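You operate a simulated robot arm through the tools that you are given. There is no shell and no other tool. Be economical: measure what you need, move in short steps, check, and stop when the job is done.

You run a simulated robot arm. Do the job below in one go: nothing can be reset, and whatever is moved stays where it is left.

## Task
Pull the middle drawer of the gauge cabinet open.

Only the result counts: the job must be done as asked and must still hold three seconds after the hand-in. Knocking over, shifting, dropping, spilling or breaking anything else fails it.

## Robot
A 7-joint arm with a two-finger parallel gripper on a trunk, on a base that drives. Base frame: it is fixed to the floor where the robot stands at the start and does not move with it; the origin is under the middle of the robot, x ahead of it, y to its left, z up. Lengths are in cm, angles in rad, forces in N, time in s.
With the tool pointing down near the work surface it reaches from about 10 to 72 cm from the robot's upright axis, wherever it stands. Its first joint turns from -2.007 to 2.007 rad. Places, roughly: middle drawer of the gauge cabinet [60, 20, 50]. Payload 3.91 kg.
The TCP is the grasp point between the finger pads, 3 cm short of the fingertips. In the tool frame z runs along the fingers and y along their closing line. The gripper opens to 11 cm. The fingers are 2 cm wide and 1 cm thick; the gripper's body (4.8 by 11.2 cm) begins 5.5 cm behind the TCP.
Orientation is that of the tool frame in the base frame, as [roll, pitch, yaw] about the fixed x, y, z axes, in that order (R = Rz(yaw) Ry(pitch) Rx(roll)). With the fingers straight down and closing along the base's y, the tool's x points along the base's -x, its y along +y and its z along -z.

## Interface
- The arm moves only by the tool move_arm. Its arguments are lists of equal length, an entry for each row: "translation": the shift along the tool's x, y, z in cm, a list of three; "rotation": the turn, a rotation vector about the tool's x, y, z in rad, a list of three; "hand": the opening, from 0 (shut) to 1 (fully open). In form: {"translation": [[x, y, z], ...], "rotation": [[wx, wy, wz], ...], "hand": [hand, ...]}. A call has 1 to 8 rows; each row is the pose to reach, as a shift and turn from the pose commanded when the call began, along the tool's axes at that moment. Rows are played at 5 a second. More than 5 cm and 0.15 rad between two rows, or a gripper value outside its range, and nothing of the call is played. A pose out of reach is approached as far as the arm can. The call stops where the force on the tool passes 40 N (or 10 N more than at its start, if that is more) or the arm is blocked; 0.2 s more then pass. The fingers move at their own pace (about 15.3 cm/s each) and stop on an object; they squeeze with about 33 N. The grip force told is the motor's: it shows also when the fingers shut on nothing. Time passes only in rows, and 0.2 s behind the last, so rows that repeat a pose let the fingers close. The reply holds the time, the measured pose of the TCP, the force on the tool along the base axes, the opening and the grip force, in the units named above and with some noise.
- Cameras (640 x 400 px; columns grow to the right, rows downward): "scene" is now at [20.14, 18.5, 149.13]; the picture's right is [-0.24, -0.97, 0.00], its down [-0.90, 0.23, -0.36] and it looks along [0.35, -0.09, -0.93] (base axes); focal length 270 px, centre (320, 200). "wrist" rides on the gripper at [7.2, 1.7, -10.3] in the tool frame; the picture's right is [-0.23, 0.97, 0.00], its down [-0.76, -0.18, -0.62] and it looks along [-0.61, -0.14, 0.78] (tool axes); focal length 222 px, centre (320, 200). There is no depth. A picture from a camera that has moved, and an enlarged one, comes with that camera's place and axes in the base frame and with its lens. The place of the scene camera against the robot may be out by one fixed shift of up to 1.2 cm in any direction.
- get_image(camera): a new picture of that camera. No time passes.
- raise_lower(by): slides the trunk up (or, below 0, down) by that many cm; the arm and the scene camera ride with it, the base frame stays. It gives what a move gives, with no picture.
- steer(legs): drives the robot by 1 to 6 legs, each [ahead, left, turn to the left] in cm, cm and rad, along the robot's own axes; the way and the turn of a leg run together, so that a leg with both is an arc; at most 150 cm and 3.142 rad a leg. The arm and the cameras ride along, it lands a little off, and it stops where it bumps. It gives what a move gives.
- turn_head(pan, tilt): turns the head with the scene camera to pan (to the left, within 1.396 rad either way) and tilt (down, from -0.506 to 1.204), counted from straight ahead of the robot. It gives what a move gives.
- enlarge(camera, box): a new picture of the part [left, top, right, bottom] of that camera's present view, enlarged. No time passes.
- job_done(): hands the job in; it is judged then, once.

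Go step by step. Nothing tells you exact positions but the pictures and the camera data: compare them with the known pose of the tool, close in by small moves and look again before you grip or let go. The budget is 120 turns and 82 pictures, counting those below and the enlarged ones. Unless the task says otherwise, let go and move clear before handing in, and close with one line.

The tools are called after "Emit:" as name(argument=value, ...) on one line, values as JSON. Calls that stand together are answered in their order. move_arm: Moves the arm, as the interface text tells. Its arguments: {"type":"object","properties":{"translation":{"type":"array","items":{"type":"array","items":{"type":"number"}}},"rotation":{"type":"array","items":{"type":"array","items":{"type":"number"}}},"hand":{"type":"array","items":{"type":"number"}}},"required":["translation","rotation","hand"]} The other tools are called the same way: raise_lower (by) slides the trunk up or down; steer (legs) drives the base; turn_head (pan, tilt) turns the head that bears the scene camera; get_image (camera) takes a picture; enlarge (camera, box) takes an enlarged picture of a part of a camera's view; job_done () hands the job in.

At the start:

```text
clock: 0.0
ee_pos: [41.22, 16.96, 77.6]
ee_rot: [-3.141, 0.0, 3.142]
force: [0.1, 0.1, -0.6]
opening: 10.99
gripper_force: 0.0
trunk travel left (down, up): [-87.5, 11.5]
robot x, y, heading: [0.07, 0.18, -0.001]
head pan, tilt: [-0.246, 1.201]
```

scene: 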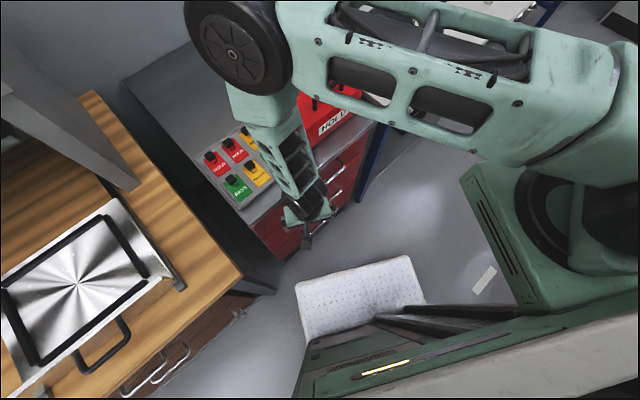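
wrist: 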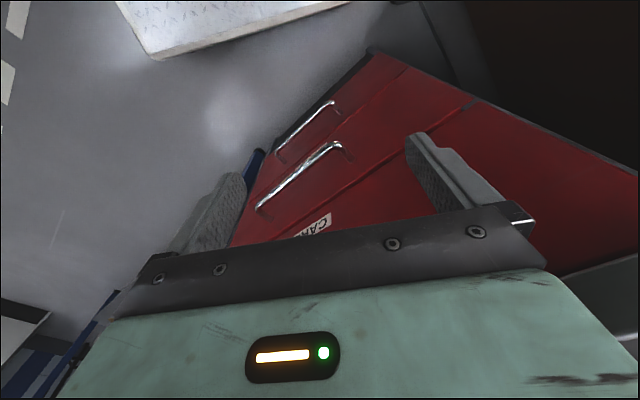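

I see a red cabinet ahead with bar handles on its front, seen by both cameras. I'll take a closer look at both views.

Emit:
enlarge(camera="scene", box=[200, 80, 400, 280])

Emit:
enlarge(camera="wrist", box=[200, 20, 520, 260])

Emit:
turn_head(pan=0.2, tilt=1.0)

Emit:
get_image(camera="scene")

```text
2.00 times, centred on (300, 180) of scene
camera zoom: at [20.14, 18.5, 149.13], right [-0.24, -0.97, 0.0], down [-0.9, 0.23, -0.36], along [0.35, -0.09, -0.93], focal length 541 px, centre (360, 240)
```

zoom: 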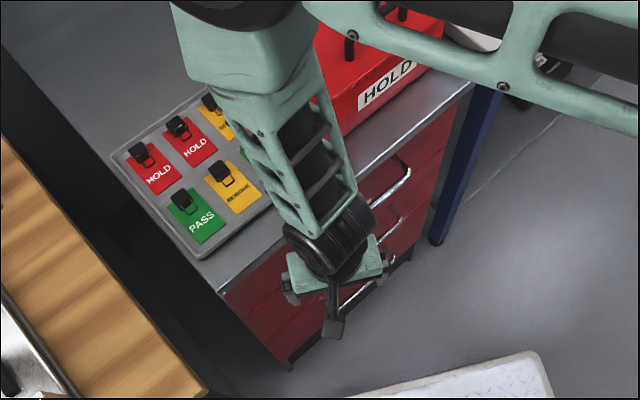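

```text
1.67 times, centred on (360, 140) of wrist
camera zoom: at [33.89, 18.6, 87.92], right [0.23, 0.97, 0.0], down [0.76, -0.18, 0.62], along [0.61, -0.14, -0.78], focal length 370 px, centre (253, 300)
```

zoom: 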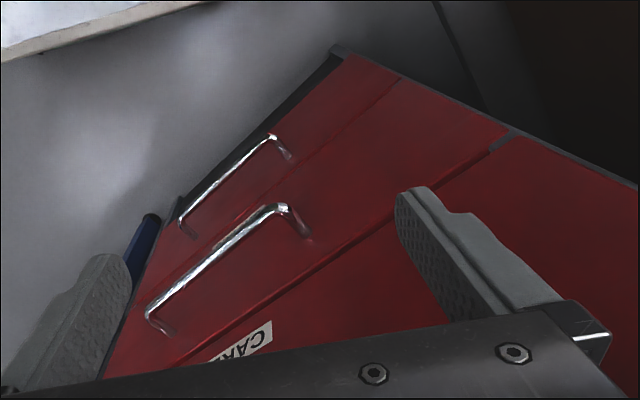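

```text
clock: 0.9
ee_pos: [41.26, 16.97, 77.55]
ee_rot: [-3.141, -0.001, 3.141]
force: [0.7, -0.2, 0.3]
opening: 10.99
gripper_force: 0.1
trunk travel left (down, up): [-87.5, 11.5]
robot x, y, heading: [0.03, -0.16, 0.001]
head pan, tilt: [0.201, 1.0]
```

```text
77 pictures are left
camera scene: at [21.54, 21.24, 150.39], right [0.2, -0.98, 0.0], down [-0.82, -0.17, -0.54], along [0.53, 0.11, -0.84], focal length 270 px, centre (320, 200)
```

scene: 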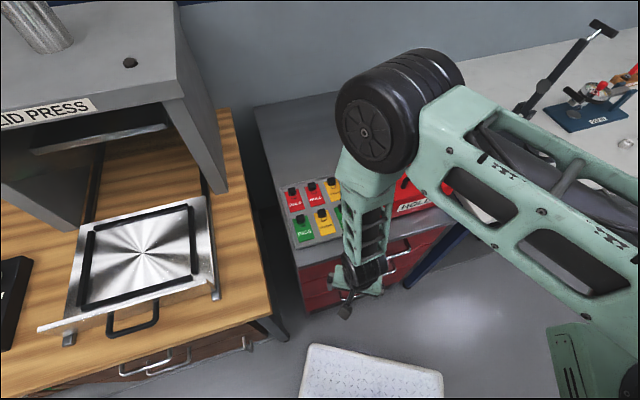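

The red cabinet is the gauge cabinet at the given place, with its front facing obliquely toward me. I'll draw the arm back to uncover it.

Emit:
move_arm(translation=[[5, 0, 0], [10, 0, 0], [14, 0, 0], [18, 0, 0]], rotation=[[0, 0, 0], [0, 0, 0], [0, 0, 0], [0, 0, 0]], hand=[1, 1, 1, 1])

Emit:
get_image(camera="scene")

Emit:
get_image(camera="wrist")

```text
clock: 1.9
ee_pos: [23.03, 16.96, 77.4]
ee_rot: [-3.141, -0.002, 3.141]
force: [-0.3, -0.4, 0.3]
opening: 11.02
gripper_force: 0.1
trunk travel left (down, up): [-87.5, 11.5]
robot x, y, heading: [0.01, 0.36, -0.004]
head pan, tilt: [0.201, 1.0]
```

```text
76 pictures are left
camera scene: at [21.59, 21.24, 150.39], right [0.2, -0.98, 0.0], down [-0.82, -0.17, -0.54], along [0.53, 0.11, -0.84], focal length 270 px, centre (320, 200)
```

scene: 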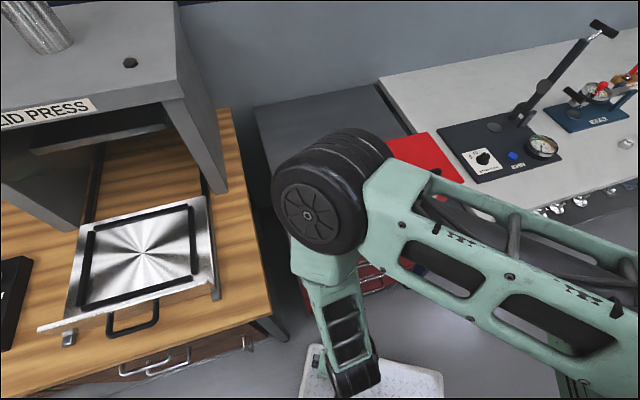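

```text
75 pictures are left
camera wrist: at [15.72, 18.51, 87.76], right [0.23, 0.97, 0.0], down [0.76, -0.18, 0.62], along [0.61, -0.14, -0.78], focal length 222 px, centre (320, 200)
```

wrist: 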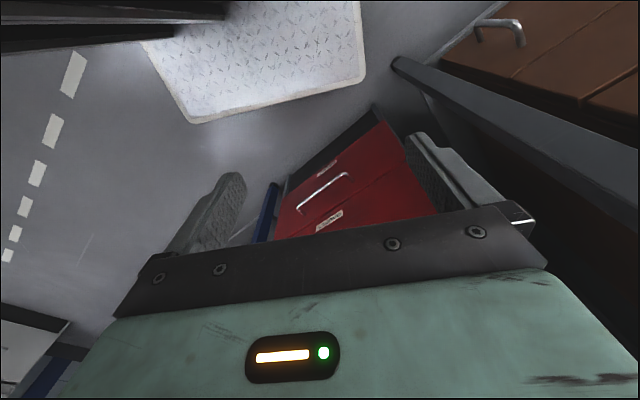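

From here the view shows the bottom handle. I'll tilt the gripper up to see the whole front with the labels.

Emit:
move_arm(translation=[[0, 0, 0], [0, 0, 0], [0, 0, 0], [0, 0, 0]], rotation=[[0, -0.14, 0], [0, -0.28, 0], [0, -0.42, 0], [0, -0.55, 0]], hand=[1, 1, 1, 1])

Emit:
get_image(camera="wrist")

```text
clock: 2.9
ee_pos: [23.1, 16.88, 77.51]
ee_rot: [-3.141, 0.553, -3.141]
force: [0.4, 0.6, 0.4]
opening: 11.02
gripper_force: 0.0
trunk travel left (down, up): [-87.5, 11.5]
robot x, y, heading: [0.09, -0.13, 0.003]
head pan, tilt: [0.201, 1.0]
```

```text
74 pictures are left
camera wrist: at [11.5, 18.53, 82.57], right [0.19, 0.97, 0.12], down [0.32, -0.18, 0.93], along [0.93, -0.14, -0.35], focal length 222 px, centre (320, 200)
```

wrist: 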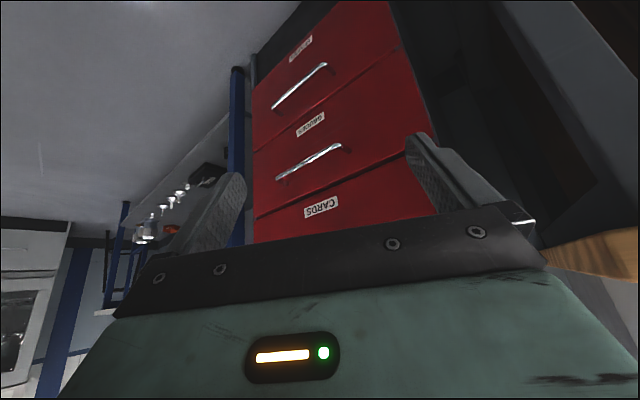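

Emit:
enlarge(camera="wrist", box=[230, 0, 450, 250])

Emit:
turn_head(pan=-0.2, tilt=1.0)

Emit:
get_image(camera="scene")

```text
1.60 times, centred on (340, 125) of wrist
camera zoom: at [11.5, 18.53, 82.57], right [0.19, 0.97, 0.12], down [0.32, -0.18, 0.93], along [0.93, -0.14, -0.35], focal length 355 px, centre (288, 320)
```

zoom: 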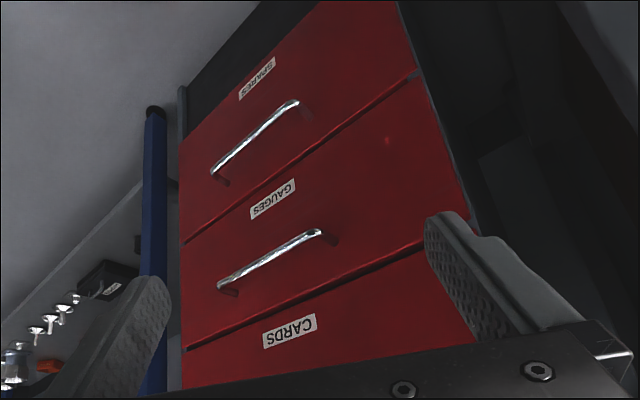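

```text
clock: 3.8
ee_pos: [23.06, 16.94, 77.54]
ee_rot: [-3.141, 0.549, 3.141]
force: [0.4, 0.9, 0.5]
opening: 11.0
gripper_force: 0.0
trunk travel left (down, up): [-87.5, 11.5]
robot x, y, heading: [0.15, -0.37, 0.004]
head pan, tilt: [-0.201, 1.0]
```

```text
72 pictures are left
camera scene: at [21.54, 18.48, 150.39], right [-0.2, -0.98, 0.0], down [-0.82, 0.17, -0.54], along [0.53, -0.11, -0.84], focal length 270 px, centre (320, 200)
```

scene: 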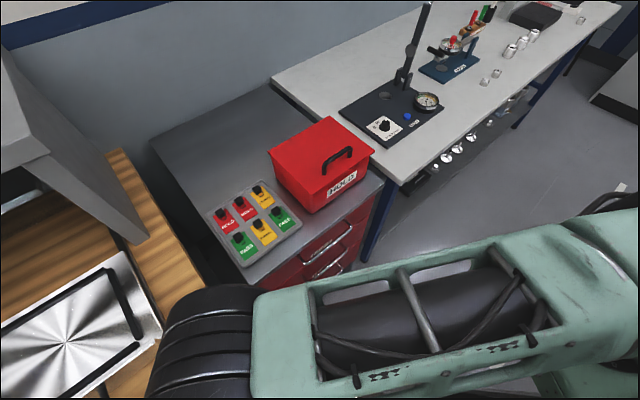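

The middle drawer (labelled GAUGES) has its handle running about from (47.5, 18.3) to (54.8, 3.1) at z ≈ 59.4, and the front's normal points along (-0.90, -0.43). I'll turn the gripper horizontal with its fingers closing vertically, while staying clear in front.

Emit:
move_arm(translation=[[-1.3, -1.5, 0.8], [-2.6, -3, 1.6], [-3.8, -4.5, 2.4], [-5.1, -6, 3.1], [-6.4, -7.5, 3.9], [-7.7, -9, 4.7]], rotation=[[-0.0886, -0.0374, 0.0983], [-0.1772, -0.0748, 0.1965], [-0.2658, -0.1123, 0.2948], [-0.3543, -0.1497, 0.393], [-0.4429, -0.1871, 0.4913], [-0.5315, -0.2245, 0.5895]], hand=[1, 1, 1, 1, 1, 1])

Emit:
move_arm(translation=[[0, 0, 0], [0, 0, 0], [0, 0, 0], [0, 0, 0], [0, 0, 0], [0, 0, 0]], rotation=[[-0.0886, -0.0374, 0.0983], [-0.1772, -0.0748, 0.1965], [-0.2658, -0.1123, 0.2948], [-0.3543, -0.1497, 0.393], [-0.4429, -0.1871, 0.4913], [-0.5315, -0.2245, 0.5895]], hand=[1, 1, 1, 1, 1, 1])

Emit:
get_image(camera="wrist")

Emit:
get_image(camera="scene")

```text
clock: 5.2
ee_pos: [32.19, 8.09, 77.52]
ee_rot: [2.221, 0.487, 2.422]
force: [0.0, 0.4, 0.2]
opening: 10.99
gripper_force: 0.1
trunk travel left (down, up): [-87.5, 11.5]
robot x, y, heading: [-0.08, -0.13, 0.0]
head pan, tilt: [-0.201, 1.0]
```

```text
clock: 6.6
ee_pos: [32.77, 12.68, 79.85]
ee_rot: [1.525, -0.086, 2.008]
force: [-0.2, -0.3, 0.2]
opening: 11.01
gripper_force: 0.1
trunk travel left (down, up): [-87.5, 11.5]
robot x, y, heading: [0.14, 0.1, 0.002]
head pan, tilt: [-0.201, 1.0]
```

```text
71 pictures are left
camera wrist: at [20.27, 14.69, 81.59], right [0.09, -0.3, 0.95], down [-0.24, -0.93, -0.27], along [0.97, -0.21, -0.16], focal length 222 px, centre (320, 200)
```

wrist: 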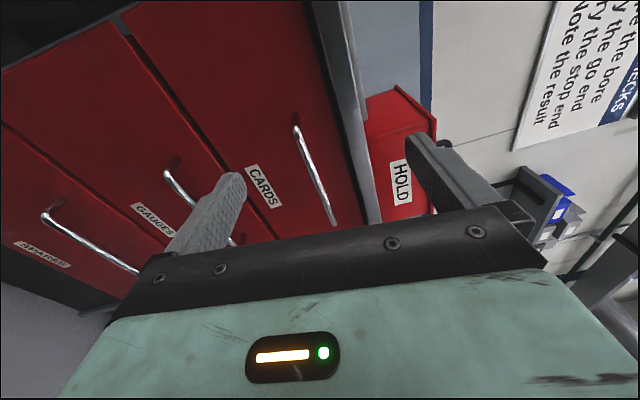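

```text
70 pictures are left
camera scene: at [21.56, 18.46, 150.39], right [-0.2, -0.98, 0.0], down [-0.82, 0.17, -0.54], along [0.53, -0.11, -0.84], focal length 270 px, centre (320, 200)
```

scene: 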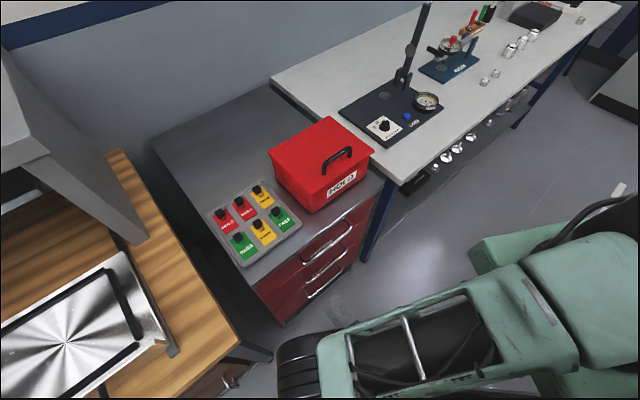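

The arm is cramped this close: it stopped about 5 cm short of the commanded pose. I'll check the floor around me before backing the base off.

Emit:
turn_head(pan=-1.2, tilt=0.9)

Emit:
get_image(camera="scene")

Emit:
turn_head(pan=1.2, tilt=0.9)

Emit:
get_image(camera="scene")

```text
clock: 7.8
ee_pos: [31.87, 12.7, 79.6]
ee_rot: [1.536, -0.086, 2.017]
force: [-0.8, 0.2, -1.2]
opening: 11.0
gripper_force: 0.1
trunk travel left (down, up): [-87.5, 11.5]
robot x, y, heading: [-0.16, -0.11, -0.002]
head pan, tilt: [-1.201, 0.901]
```

```text
69 pictures are left
camera scene: at [17.45, 12.82, 151.11], right [-0.93, -0.36, 0.0], down [-0.28, 0.73, -0.62], along [0.23, -0.58, -0.78], focal length 270 px, centre (320, 200)
```

scene: 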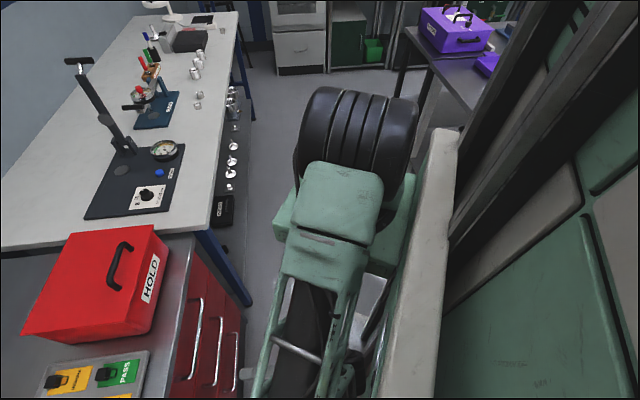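

```text
clock: 10.0
ee_pos: [32.01, 12.85, 79.6]
ee_rot: [1.536, -0.084, 2.02]
force: [0.2, -0.5, 0.5]
opening: 10.98
gripper_force: 0.0
trunk travel left (down, up): [-87.5, 11.5]
robot x, y, heading: [0.64, 0.2, -0.002]
head pan, tilt: [1.201, 0.901]
```

```text
68 pictures are left
camera scene: at [17.45, 26.9, 151.11], right [0.93, -0.36, 0.0], down [-0.28, -0.73, -0.62], along [0.22, 0.58, -0.78], focal length 270 px, centre (320, 200)
```

scene: 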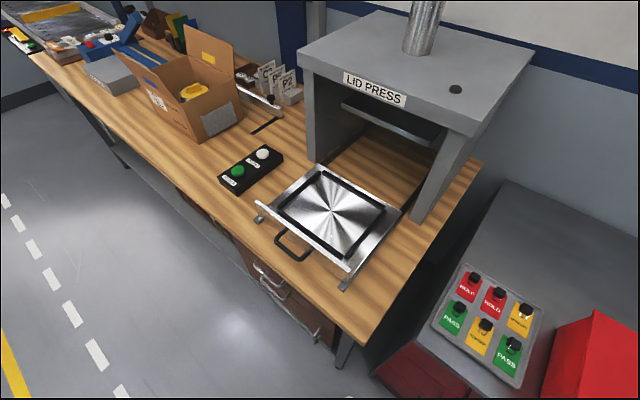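

The floor around the robot looks free. I'll back off some 15 cm and slightly to the right, and aim the head at the cabinet.

Emit:
steer(legs=[[-15, -8, 0]])

Emit:
turn_head(pan=0.0, tilt=0.9)

Emit:
get_image(camera="scene")

```text
clock: 11.6
ee_pos: [18.2, 6.08, 79.99]
ee_rot: [1.529, -0.098, 2.02]
force: [0.2, -0.1, -0.4]
opening: 11.01
gripper_force: 0.1
trunk travel left (down, up): [-87.5, 11.5]
robot x, y, heading: [-13.7, -7.11, 0.002]
head pan, tilt: [1.201, 0.901]
stopped in leg 1: the robot was blocked; the commanded pose is now the measured one
```

```text
clock: 12.9
ee_pos: [18.19, 6.05, 79.96]
ee_rot: [1.531, -0.095, 2.019]
force: [0.4, 0.7, -0.2]
opening: 11.01
gripper_force: 0.1
trunk travel left (down, up): [-87.5, 11.5]
robot x, y, heading: [-13.71, -7.38, -0.0]
head pan, tilt: [0.0, 0.901]
```

```text
67 pictures are left
camera scene: at [8.44, 12.52, 151.11], right [0.0, -1.0, 0.0], down [-0.78, 0.0, -0.62], along [0.62, 0.0, -0.78], focal length 270 px, centre (320, 200)
```

scene: 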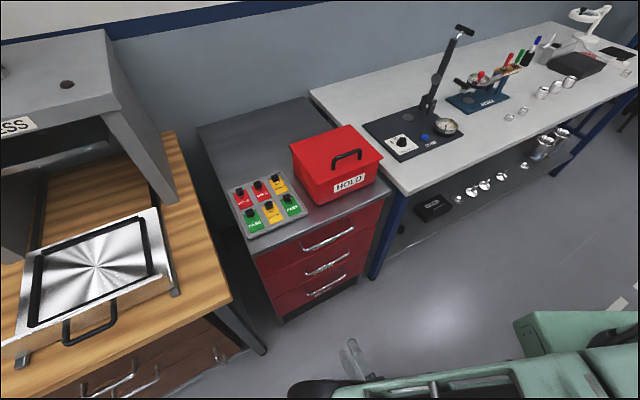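

The base stopped after 14 cm and the view now shows all three handles, which confirms the middle handle's position. I'll move to a pre-grasp about 12 cm in front of it.

Emit:
move_arm(translation=[[-1.71, -2.9, 2.7], [-3.42, -5.8, 5.4], [-5.13, -8.71, 8.09], [-6.85, -11.61, 10.79], [-8.56, -14.51, 13.49], [-10.27, -17.42, 16.18], [-11.98, -20.32, 18.88], [-11.98, -20.32, 18.88]], rotation=[[0, 0, 0], [0.01, 0, -0.02], [0.02, 0, -0.04], [0.03, 0, -0.06], [0.04, 0, -0.08], [0.04, 0, -0.095], [0.04, 0, -0.095], [0.04, 0, -0.095]], hand=[1, 1, 1, 0.8, 0.6, 0.6, 0.6, 0.6])

Emit:
get_image(camera="wrist")

Emit:
get_image(camera="scene")

```text
clock: 13.7
ee_pos: [26.61, 16.0, 78.52]
ee_rot: [1.443, -0.218, 2.055]
force: [-0.3, -0.1, -0.7]
opening: 10.99
gripper_force: 0.1
trunk travel left (down, up): [-87.5, 11.5]
robot x, y, heading: [-13.87, -7.41, 0.002]
head pan, tilt: [0.0, 0.901]
stopped in row 3: the arm was blocked; the commanded pose is now the measured one
```

```text
66 pictures are left
camera wrist: at [14.07, 17.31, 80.42], right [0.09, -0.44, 0.89], down [-0.21, -0.89, -0.41], along [0.97, -0.15, -0.17], focal length 222 px, centre (320, 200)
```

wrist: 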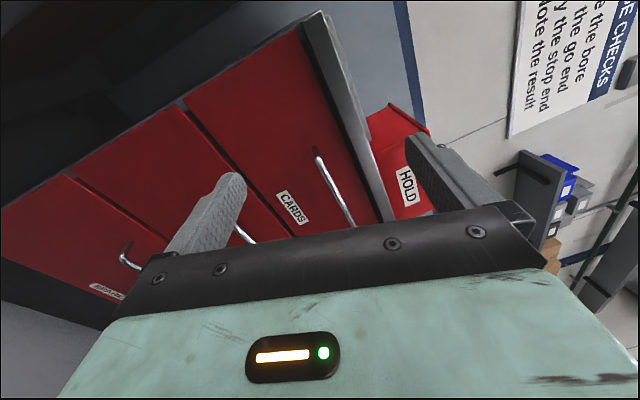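

```text
65 pictures are left
camera scene: at [8.4, 12.5, 151.13], right [0.0, -1.0, 0.0], down [-0.78, 0.0, -0.62], along [0.62, 0.0, -0.78], focal length 270 px, centre (320, 200)
```

scene: 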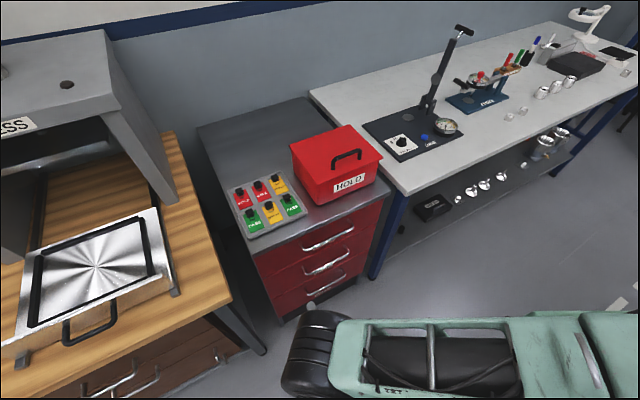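

The arm is up against a limit in the fully horizontal pose. I'll slope the tool about 35° downward instead, which also suits the bar, and bring it back toward the handle's line.

Emit:
move_arm(translation=[[0, 0, 0], [-1.5, 0.65, -0.5], [-3, 1.3, -1], [-4.5, 2, -1.5], [-6, 2.6, -2], [-7.5, 3.3, -2.5], [-8.95, 3.93, -2.94], [-8.95, 3.93, -2.94]], rotation=[[0.12, -0.015, -0.035], [0.24, -0.029, -0.069], [0.36, -0.044, -0.104], [0.481, -0.059, -0.139], [0.601, -0.073, -0.173], [0.721, -0.088, -0.208], [0.721, -0.088, -0.208], [0.721, -0.088, -0.208]], hand=[1, 1, 1, 1, 1, 1, 1, 1])

```text
clock: 15.5
ee_pos: [27.86, 5.9, 79.79]
ee_rot: [2.174, 0.004, 2.019]
force: [0.1, 0.0, 0.3]
opening: 11.0
gripper_force: 0.1
trunk travel left (down, up): [-87.5, 11.5]
robot x, y, heading: [-13.52, -7.32, -0.0]
head pan, tilt: [0.0, 0.901]
```

That pose was reached exactly. Now I'll lower the trunk by 15 cm so the arm stays in this comfortable shape.

Emit:
raise_lower(by=-15)

Emit:
get_image(camera="scene")

Emit:
get_image(camera="wrist")

```text
clock: 17.2
ee_pos: [27.97, 6.01, 64.84]
ee_rot: [2.174, 0.005, 2.02]
force: [0.4, -0.4, 0.2]
opening: 10.97
gripper_force: 0.1
trunk travel left (down, up): [-72.5, 26.5]
robot x, y, heading: [-13.2, -7.4, 0.001]
head pan, tilt: [0.0, 0.901]
```

```text
64 pictures are left
camera scene: at [8.44, 12.52, 136.11], right [0.0, -1.0, 0.0], down [-0.78, 0.0, -0.62], along [0.62, 0.0, -0.78], focal length 270 px, centre (320, 200)
```

scene: 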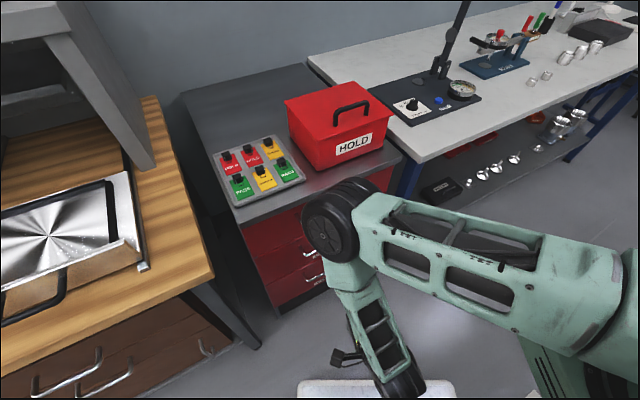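

```text
63 pictures are left
camera wrist: at [17.97, 9.2, 72.09], right [0.59, 0.04, 0.8], down [-0.22, -0.95, 0.21], along [0.77, -0.31, -0.56], focal length 222 px, centre (320, 200)
```

wrist: 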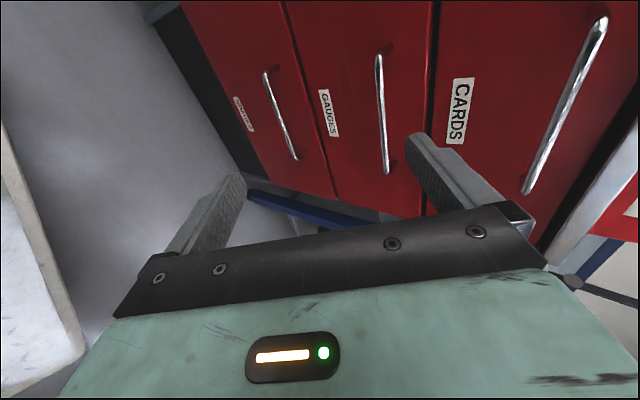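

The elbow hangs forward near the cabinet top, so I want it higher. I'll raise the trunk again by 12 cm and reach forward and down with the arm, in small steps with checks.

Emit:
raise_lower(by=12)

Emit:
move_arm(translation=[[-1, -1.4, 3], [-2, -2.8, 6], [-3, -4.2, 9], [-3, -4.2, 9]], rotation=[[0, 0, 0], [0, 0, 0], [0, 0, 0], [0, 0, 0]], hand=[0.7, 0.7, 0.7, 0.7])

Emit:
get_image(camera="scene")

```text
clock: 18.8
ee_pos: [27.94, 6.04, 76.88]
ee_rot: [2.175, 0.006, 2.019]
force: [-0.4, 0.5, 0.6]
opening: 11.0
gripper_force: 0.1
trunk travel left (down, up): [-84.5, 14.5]
robot x, y, heading: [-13.72, -7.73, -0.004]
head pan, tilt: [0.0, 0.901]
```

```text
clock: 19.8
ee_pos: [34.5, 5.97, 68.96]
ee_rot: [2.162, 0.001, 2.02]
force: [0.1, -0.2, -0.9]
opening: 7.71
gripper_force: 0.0
trunk travel left (down, up): [-84.5, 14.5]
robot x, y, heading: [-13.95, -7.56, 0.001]
head pan, tilt: [0.0, 0.901]
```

```text
62 pictures are left
camera scene: at [8.43, 12.51, 148.11], right [0.0, -1.0, 0.0], down [-0.78, 0.0, -0.62], along [0.62, 0.0, -0.78], focal length 270 px, centre (320, 200)
```

scene: 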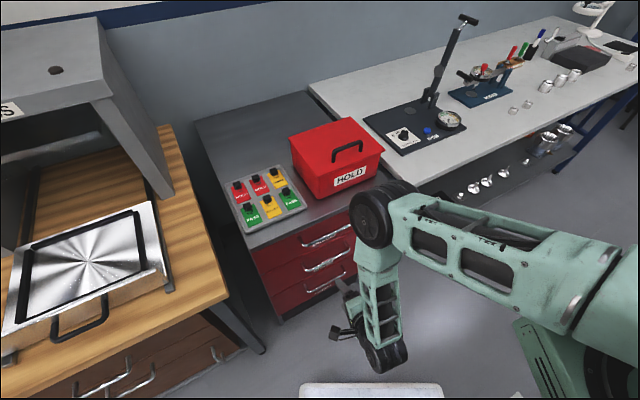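

Tracking well and the elbow is clear. Next I'll go to about 8 cm from the bar along the tool axis.

Emit:
move_arm(translation=[[-1.1, 0.6, 3.8], [-2.2, 1.2, 7.6], [-3.2, 1.7, 11.5], [-3.2, 1.7, 11.5]], rotation=[[0, 0, 0], [0, 0, 0], [0, 0, 0], [0, 0, 0]], hand=[0.7, 0.7, 0.7, 0.7])

Emit:
get_image(camera="scene")

Emit:
get_image(camera="wrist")

```text
clock: 20.8
ee_pos: [45.68, 7.4, 64.03]
ee_rot: [2.159, 0.006, 2.02]
force: [-0.6, -0.3, 0.0]
opening: 7.71
gripper_force: 0.1
trunk travel left (down, up): [-84.5, 14.5]
robot x, y, heading: [-13.66, -7.4, 0.002]
head pan, tilt: [0.0, 0.901]
```

```text
61 pictures are left
camera scene: at [8.43, 12.51, 148.11], right [0.0, -1.0, 0.0], down [-0.78, 0.0, -0.62], along [0.62, 0.0, -0.78], focal length 270 px, centre (320, 200)
```

scene: 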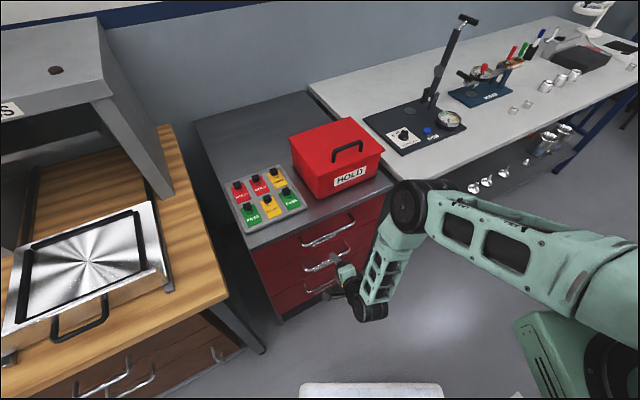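

```text
60 pictures are left
camera wrist: at [35.52, 10.63, 71.14], right [0.58, 0.03, 0.81], down [-0.23, -0.95, 0.2], along [0.78, -0.3, -0.55], focal length 222 px, centre (320, 200)
```

wrist: 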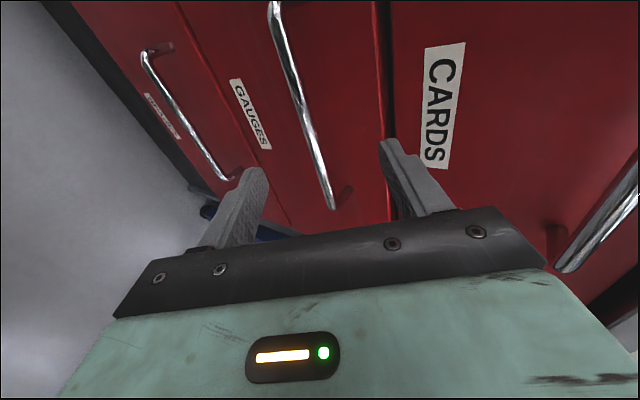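

The bar is at the expected place with its middle at about (50.7, 10.3, 59.4), standing about 4 cm off the face. I'll narrow the fingers and move in to just short of centred on it.

Emit:
move_arm(translation=[[0, -0.67, 0], [0.2, -0.67, 2], [0.3, -0.67, 4], [0.41, -0.67, 6.1], [0.41, -0.67, 6.1]], rotation=[[0, 0, 0], [0, 0, 0], [0, 0, 0], [0, 0, 0], [0, 0, 0]], hand=[0.38, 0.38, 0.38, 0.38, 0.38])

Emit:
get_image(camera="wrist")

Emit:
enlarge(camera="scene", box=[260, 180, 440, 330])

```text
clock: 21.5
ee_pos: [51.14, 9.84, 64.94]
ee_rot: [2.102, 0.011, 2.018]
force: [-40.8, -19.0, 10.5]
opening: 3.48
gripper_force: 0.0
trunk travel left (down, up): [-84.5, 14.5]
robot x, y, heading: [-13.87, -7.54, 0.002]
head pan, tilt: [0.0, 0.901]
stopped in row 3: the force on the tool passed its limit (the readings are from after the stop); the commanded pose is now the measured one
```

```text
59 pictures are left
camera wrist: at [40.72, 12.83, 71.46], right [0.54, 0.02, 0.84], down [-0.24, -0.96, 0.17], along [0.81, -0.29, -0.51], focal length 222 px, centre (320, 200)
```

wrist: 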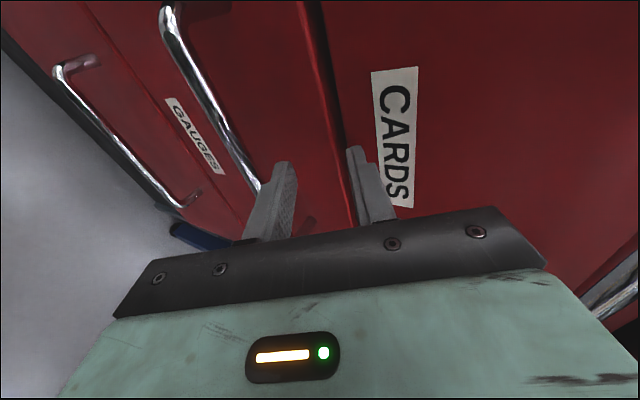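

```text
2.67 times, centred on (350, 255) of scene
camera zoom: at [8.26, 12.42, 148.18], right [0.0, -1.0, 0.0], down [-0.78, 0.0, -0.62], along [0.62, 0.0, -0.78], focal length 721 px, centre (240, 53)
```

zoom: 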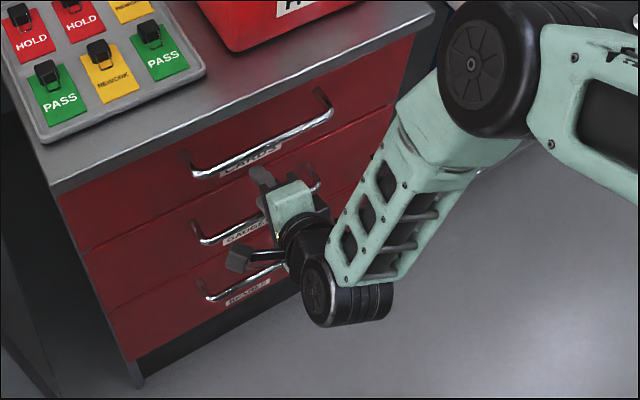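

The arm drifted about 4 cm high and the fingertips touched the face above the bar, so I stop there. I'll back off, lower the trunk by 6 cm for an easier posture, and check again.

Emit:
move_arm(translation=[[0, 0, -3], [0, 0, -6], [0, 0, -6]], rotation=[[0, 0, 0], [0, 0, 0], [0, 0, 0]], hand=[0.38, 0.38, 0.38])

Emit:
raise_lower(by=-7)

Emit:
get_image(camera="scene")

```text
clock: 22.3
ee_pos: [46.37, 7.63, 67.48]
ee_rot: [2.101, 0.009, 2.014]
force: [1.0, -0.9, 0.1]
opening: 4.2
gripper_force: 0.0
trunk travel left (down, up): [-84.5, 14.5]
robot x, y, heading: [-13.63, -7.53, 0.002]
head pan, tilt: [0.0, 0.901]
```

```text
clock: 23.4
ee_pos: [46.36, 7.66, 60.58]
ee_rot: [2.102, 0.011, 2.015]
force: [-0.6, 0.1, -0.2]
opening: 4.16
gripper_force: 0.2
trunk travel left (down, up): [-77.5, 21.5]
robot x, y, heading: [-13.69, -7.1, -0.001]
head pan, tilt: [0.0, 0.901]
```

```text
57 pictures are left
camera scene: at [8.45, 12.51, 141.11], right [0.0, -1.0, 0.0], down [-0.78, 0.0, -0.62], along [0.62, 0.0, -0.78], focal length 270 px, centre (320, 200)
```

scene: 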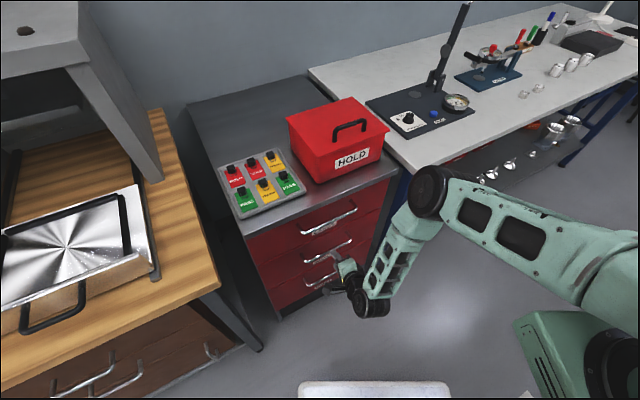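

Now I'll align sideways first and check tracking before moving in.

Emit:
move_arm(translation=[[0.2, 0.8, 0], [0.47, 1.5, 0], [0.47, 1.5, 1], [0.47, 1.5, 1]], rotation=[[0, 0, 0], [0, 0, 0], [0, 0, 0], [0, 0, 0]], hand=[0.42, 0.42, 0.42, 0.42])

Emit:
get_image(camera="wrist")

```text
clock: 24.4
ee_pos: [47.68, 8.77, 61.24]
ee_rot: [2.101, 0.012, 2.016]
force: [-0.4, -0.1, -0.5]
opening: 4.6
gripper_force: 0.1
trunk travel left (down, up): [-77.5, 21.5]
robot x, y, heading: [-13.75, -7.58, -0.0]
head pan, tilt: [0.0, 0.901]
```

```text
56 pictures are left
camera wrist: at [37.24, 11.79, 67.99], right [0.54, 0.02, 0.84], down [-0.24, -0.96, 0.17], along [0.81, -0.29, -0.51], focal length 222 px, centre (320, 200)
```

wrist: 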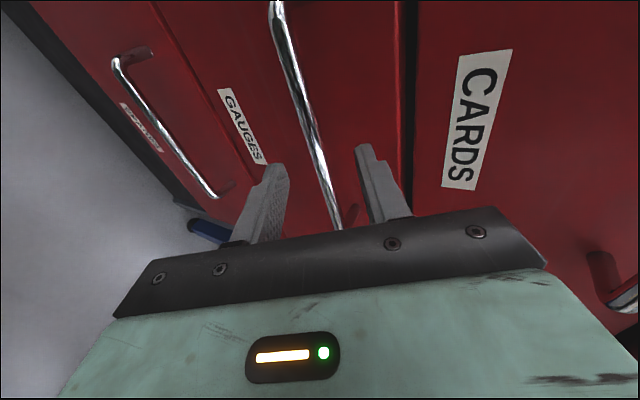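

The bar lies centred between the fingertips. I'll move in 2.7 cm and close.

Emit:
move_arm(translation=[[0, 0, 1.3], [0, 0, 2.7], [0, 0, 2.7]], rotation=[[0, 0, 0], [0, 0, 0], [0, 0, 0]], hand=[0.42, 0.42, 0.42])

Emit:
get_image(camera="wrist")

```text
clock: 25.2
ee_pos: [49.95, 9.64, 59.96]
ee_rot: [2.101, 0.011, 2.016]
force: [0.2, -0.1, 0.0]
opening: 4.6
gripper_force: 0.1
trunk travel left (down, up): [-77.5, 21.5]
robot x, y, heading: [-13.97, -7.19, 0.001]
head pan, tilt: [0.0, 0.901]
```

```text
55 pictures are left
camera wrist: at [39.31, 12.79, 66.6], right [0.54, 0.01, 0.84], down [-0.24, -0.96, 0.17], along [0.81, -0.29, -0.51], focal length 222 px, centre (320, 200)
```

wrist: 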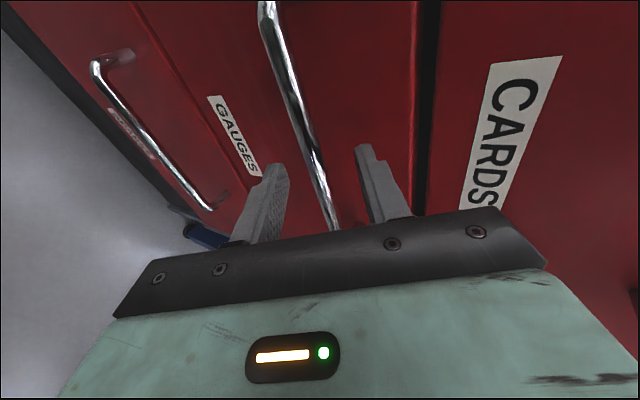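

No contact yet and the bar is between the fingers; I'll go 0.5 cm further and close on it.

Emit:
move_arm(translation=[[0, 0, 0.5], [0, 0, 0.5], [0, 0, 0.5], [0, 0, 0.5]], rotation=[[0, 0, 0], [0, 0, 0], [0, 0, 0], [0, 0, 0]], hand=[0.42, 0, 0, 0])

```text
clock: 26.2
ee_pos: [50.04, 9.88, 59.68]
ee_rot: [2.1, 0.012, 2.014]
force: [0.2, 0.0, -3.7]
opening: 1.16
gripper_force: 45.2
trunk travel left (down, up): [-77.5, 21.5]
robot x, y, heading: [-13.6, -7.37, -0.0]
head pan, tilt: [0.0, 0.901]
```

The bar is gripped (opening 1.16). Now I pull outward along the face normal in small steps.

Emit:
move_arm(translation=[[0, -0.51, -0.86], [0, -1.01, -1.72], [0, -1.52, -2.59], [0, -2.02, -3.45], [0, -2.53, -4.31]], rotation=[[0, 0, 0], [0, 0, 0], [0, 0, 0], [0, 0, 0], [0, 0, 0]], hand=[0, 0, 0, 0, 0])

Emit:
get_image(camera="scene")

```text
clock: 27.4
ee_pos: [46.46, 7.77, 59.68]
ee_rot: [2.103, 0.018, 2.014]
force: [-1.6, 1.9, -23.2]
opening: 1.18
gripper_force: 45.1
trunk travel left (down, up): [-77.5, 21.5]
robot x, y, heading: [-13.97, -7.77, -0.005]
head pan, tilt: [0.0, 0.901]
stopped in row 5: the force on the tool passed its limit (the readings are from after the stop); the commanded pose is now the measured one
```

```text
54 pictures are left
camera scene: at [8.54, 12.51, 141.08], right [0.0, -1.0, 0.0], down [-0.78, 0.0, -0.62], along [0.62, 0.0, -0.78], focal length 270 px, centre (320, 200)
```

scene: 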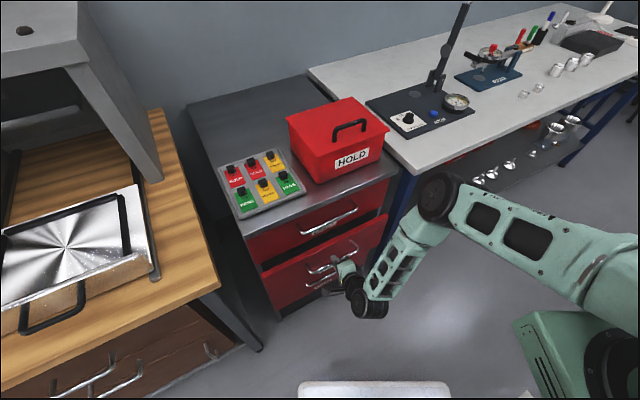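

The middle drawer is out about 4 cm. The load is mostly vertical from arm drift; I'll continue in short pulls.

Emit:
move_arm(translation=[[0, -0.51, -0.86], [0, -1.01, -1.72], [0, -1.52, -2.59]], rotation=[[0, 0, 0], [0, 0, 0], [0, 0, 0]], hand=[0, 0, 0])

```text
clock: 27.8
ee_pos: [45.97, 7.51, 59.8]
ee_rot: [2.111, 0.02, 2.017]
force: [-1.6, 2.8, -29.5]
opening: 1.21
gripper_force: 44.9
trunk travel left (down, up): [-77.5, 21.5]
robot x, y, heading: [-14.09, -7.34, 0.007]
head pan, tilt: [0.0, 0.901]
stopped in row 1: the force on the tool passed its limit (the readings are from after the stop); the commanded pose is now the measured one
```

The arm pushes upward as it nears its wrist limit. The bar is round, so I'll let the tool tilt more steeply about it and ease downward to relieve that load.

Emit:
move_arm(translation=[[0, -0.1, 0.06], [0, -0.2, 0.12], [0, -0.2, 0.12]], rotation=[[0.05, 0, 0], [0.1, 0, 0], [0.15, 0, 0]], hand=[0, 0, 0])

```text
clock: 28.6
ee_pos: [46.22, 7.65, 59.77]
ee_rot: [2.248, 0.018, 2.013]
force: [0.8, 0.6, 18.2]
opening: 1.19
gripper_force: 44.9
trunk travel left (down, up): [-77.5, 21.5]
robot x, y, heading: [-13.7, -7.33, 0.004]
head pan, tilt: [0.0, 0.901]
```

That relieved it. Continuing to pull while tilting gradually.

Emit:
move_arm(translation=[[0, -0.63, -0.78], [0, -1.25, -1.56], [0, -1.88, -2.34], [0, -2.5, -3.12]], rotation=[[0.05, 0, 0], [0.1, 0, 0], [0.14, 0, 0], [0.18, 0, 0]], hand=[0, 0, 0, 0])

```text
clock: 29.2
ee_pos: [44.71, 6.81, 59.93]
ee_rot: [2.344, 0.022, 2.012]
force: [1.9, -0.8, 12.6]
opening: 1.19
gripper_force: 45.3
trunk travel left (down, up): [-77.5, 21.5]
robot x, y, heading: [-13.81, -7.35, -0.0]
head pan, tilt: [0.0, 0.901]
stopped in row 3: the force on the tool passed its limit (the readings are from after the stop); the commanded pose is now the measured one
```

Emit:
move_arm(translation=[[0, -0.7, -0.72], [0, -1.4, -1.43], [0, -2.1, -2.15], [0, -2.79, -2.86]], rotation=[[0, 0, 0], [0.02, 0, 0], [0.04, 0, 0], [0.06, 0, 0]], hand=[0, 0, 0, 0])

Emit:
get_image(camera="wrist")

Emit:
get_image(camera="scene")

```text
clock: 30.3
ee_pos: [41.35, 5.02, 59.91]
ee_rot: [2.397, 0.025, 2.007]
force: [1.3, 0.2, 10.2]
opening: 1.22
gripper_force: 44.9
trunk travel left (down, up): [-77.5, 21.5]
robot x, y, heading: [-14.16, -7.5, 0.005]
head pan, tilt: [0.0, 0.901]
stopped in row 4: the force on the tool passed its limit (the readings are from after the stop); the commanded pose is now the measured one
```

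```text
53 pictures are left
camera wrist: at [32.95, 9.3, 68.49], right [0.74, 0.11, 0.66], down [-0.18, -0.92, 0.36], along [0.65, -0.39, -0.66], focal length 222 px, centre (320, 200)
```

wrist: 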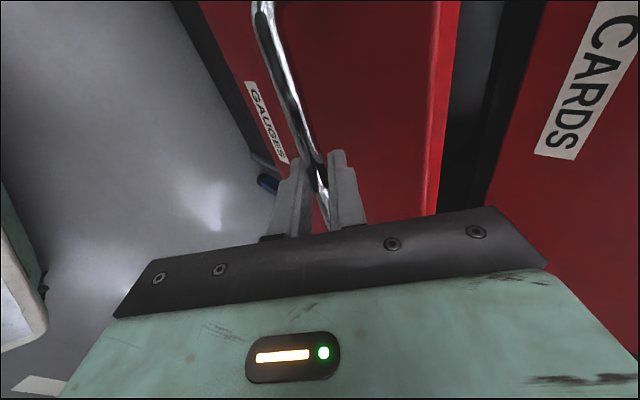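

```text
52 pictures are left
camera scene: at [8.47, 12.44, 141.08], right [0.0, -1.0, 0.0], down [-0.78, 0.0, -0.62], along [0.62, 0.0, -0.78], focal length 270 px, centre (320, 200)
```

scene: 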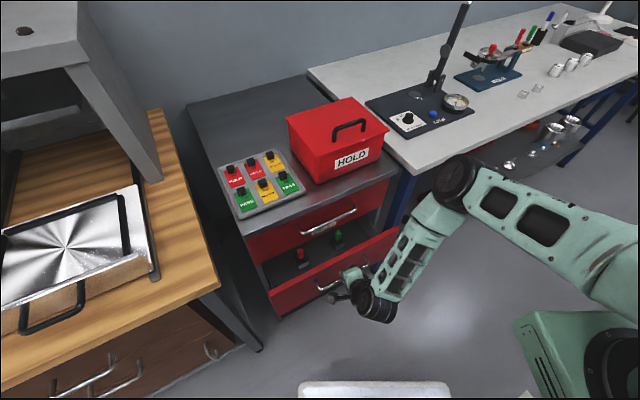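

The drawer is out about 10 cm with two gauges inside. I'll keep pulling the same way.

Emit:
move_arm(translation=[[0, -0.74, -0.68], [0, -1.47, -1.36], [0, -2.2, -2.03], [0, -2.94, -2.71]], rotation=[[0, 0, 0], [0.02, 0, 0], [0.04, 0, 0], [0.06, 0, 0]], hand=[0, 0, 0, 0])

```text
clock: 31.3
ee_pos: [37.78, 3.04, 59.89]
ee_rot: [2.461, 0.028, 2.001]
force: [13.2, -21.6, 21.4]
opening: 1.18
gripper_force: 45.3
trunk travel left (down, up): [-77.5, 21.5]
robot x, y, heading: [-13.51, -7.46, 0.002]
head pan, tilt: [0.0, 0.901]
```

Out about 14 cm; a sideways load shows the true slide direction is slightly more to the right (-0.873, -0.487). I'll correct for that and pull a bit more.

Emit:
move_arm(translation=[[-0.3, -0.78, -0.63], [-0.38, -1.55, -1.25], [-0.46, -2.33, -1.88], [-0.54, -3.1, -2.5]], rotation=[[0, 0, 0], [0.02, 0, 0], [0.04, 0, 0], [0.06, 0, 0]], hand=[0, 0, 0, 0])

Emit:
get_image(camera="scene")

```text
clock: 32.3
ee_pos: [34.21, 1.09, 60.0]
ee_rot: [2.522, 0.026, 2.005]
force: [9.6, -16.6, 21.6]
opening: 1.23
gripper_force: 44.8
trunk travel left (down, up): [-77.5, 21.5]
robot x, y, heading: [-13.5, -7.5, 0.004]
head pan, tilt: [0.0, 0.901]
```

```text
51 pictures are left
camera scene: at [8.47, 12.39, 141.14], right [0.0, -1.0, 0.0], down [-0.78, 0.0, -0.62], along [0.62, 0.0, -0.78], focal length 270 px, centre (320, 200)
```

scene: 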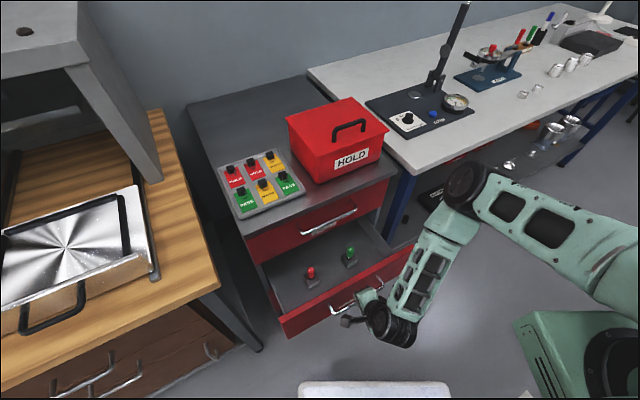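

Out about 18 cm. One more pull toward the stop.

Emit:
move_arm(translation=[[-0.3, -0.81, -0.58], [-0.38, -1.63, -1.16], [-0.46, -2.44, -1.74], [-0.54, -3.25, -2.32], [-0.62, -4.06, -2.9]], rotation=[[0, 0, 0], [0.02, 0, 0], [0.04, 0, 0], [0.06, 0, 0], [0.08, 0, 0]], hand=[0, 0, 0, 0, 0])

```text
clock: 33.2
ee_pos: [31.24, -0.5, 59.99]
ee_rot: [2.568, 0.02, 2.008]
force: [1.3, 0.7, 18.6]
opening: 1.24
gripper_force: 44.8
trunk travel left (down, up): [-77.5, 21.5]
robot x, y, heading: [-13.8, -7.36, 0.001]
head pan, tilt: [0.0, 0.901]
stopped in row 4: the force on the tool passed its limit (the readings are from after the stop); the commanded pose is now the measured one
```

Emit:
move_arm(translation=[[-0.08, -0.84, -0.54], [-0.16, -1.68, -1.08], [-0.24, -2.5, -1.6]], rotation=[[0, 0, 0], [0, 0, 0], [0, 0, 0]], hand=[0, 0, 0])

Emit:
get_image(camera="scene")

```text
clock: 34.2
ee_pos: [29.28, -1.64, 59.98]
ee_rot: [2.567, 0.019, 2.021]
force: [-8.0, 12.4, -41.5]
opening: 1.19
gripper_force: 44.4
trunk travel left (down, up): [-77.5, 21.5]
robot x, y, heading: [-13.51, -7.67, 0.003]
head pan, tilt: [0.0, 0.901]
stopped in row 3: the force on the tool passed its limit (the readings are from after the stop); the commanded pose is now the measured one
```

```text
50 pictures are left
camera scene: at [8.54, 12.56, 141.02], right [0.0, -1.0, 0.0], down [-0.78, 0.0, -0.62], along [0.62, 0.0, -0.78], focal length 270 px, centre (320, 200)
```

scene: 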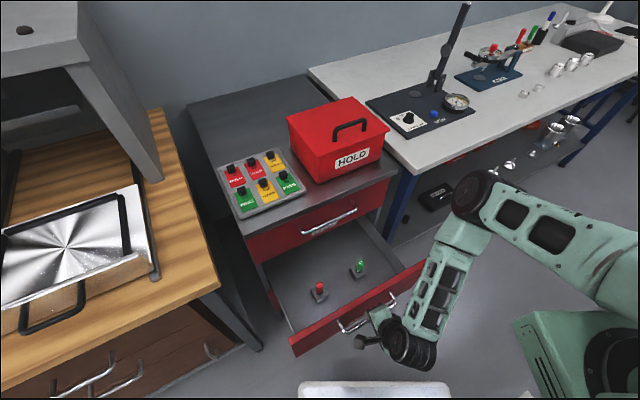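

The drawer stands about 24 cm open, clearly enough. I'll relieve the vertical load, open the fingers slightly and withdraw along the tool axis.

Emit:
move_arm(translation=[[0, -0.1, 0.16], [0, -0.15, 0.24], [0, -0.15, 0.24]], rotation=[[0.03, 0, 0], [0.06, 0, 0], [0.06, 0, 0]], hand=[0, 0, 0])

Emit:
move_arm(translation=[[0, 0, 0], [0, 0, 0]], rotation=[[0, 0, 0], [0, 0, 0]], hand=[0.27, 0.27])

Emit:
get_image(camera="wrist")

```text
clock: 35.0
ee_pos: [29.33, -1.62, 60.04]
ee_rot: [2.62, 0.022, 2.017]
force: [-1.6, 0.0, 32.3]
opening: 1.21
gripper_force: 45.4
trunk travel left (down, up): [-77.5, 21.5]
robot x, y, heading: [-13.45, -7.55, -0.002]
head pan, tilt: [0.0, 0.901]
```

```text
clock: 35.6
ee_pos: [29.15, -1.78, 59.74]
ee_rot: [2.622, 0.021, 2.016]
force: [0.3, 0.3, 0.1]
opening: 2.96
gripper_force: 0.0
trunk travel left (down, up): [-77.5, 21.5]
robot x, y, heading: [-13.8, -7.29, 0.001]
head pan, tilt: [0.0, 0.901]
```

```text
49 pictures are left
camera wrist: at [22.68, 3.33, 69.48], right [0.86, 0.17, 0.49], down [-0.09, -0.88, 0.47], along [0.51, -0.45, -0.74], focal length 222 px, centre (320, 200)
```

wrist: 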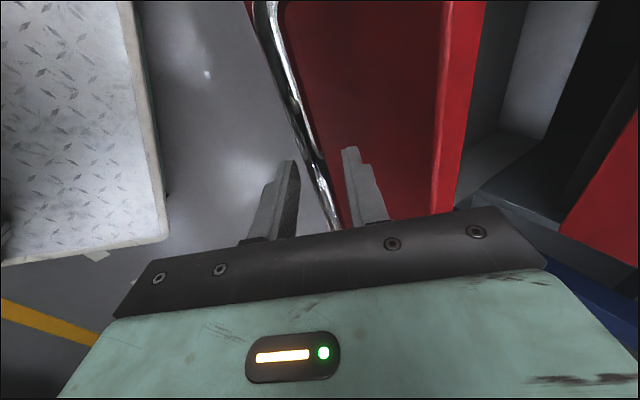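

Released with no load and both fingers clear of the bar. I'll withdraw straight back along the fingers.

Emit:
move_arm(translation=[[0, 0, -2], [0, 0, -4.5], [0, 0, -7], [0, 0, -10]], rotation=[[0, 0, 0], [0, 0, 0], [0, 0, 0], [0, 0, 0]], hand=[0.27, 0.27, 0.27, 0.27])

Emit:
get_image(camera="scene")

```text
clock: 36.6
ee_pos: [24.54, -3.8, 68.36]
ee_rot: [2.624, 0.021, 2.016]
force: [-0.7, -0.6, 0.4]
opening: 2.97
gripper_force: 0.0
trunk travel left (down, up): [-77.5, 21.5]
robot x, y, heading: [-14.09, -6.89, -0.004]
head pan, tilt: [0.0, 0.901]
```

```text
48 pictures are left
camera scene: at [8.48, 12.5, 141.11], right [0.0, -1.0, 0.0], down [-0.78, 0.0, -0.62], along [0.62, 0.0, -0.78], focal length 270 px, centre (320, 200)
```

scene: 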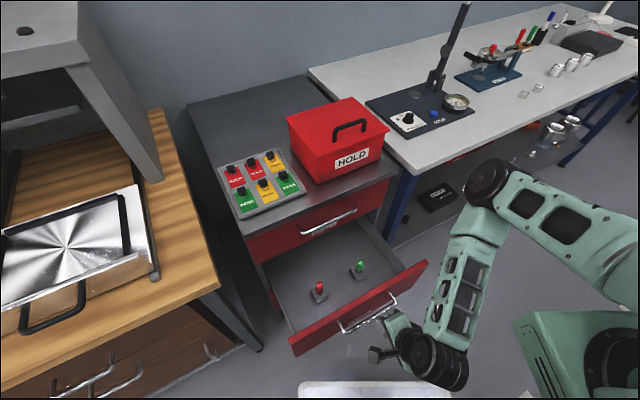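

The middle drawer stays open, the gripper is clear, and nothing in view has been disturbed. I'm handing in.

Emit:
job_done()

```text
The job is handed in.
```

I pulled the middle drawer of the gauge cabinet (labelled GAUGES) about 24 cm open; it stayed open after I let go, the gripper is clear, and nothing in view looks disturbed, though the base stopped as blocked when I backed it up at the start and I never saw what it met.
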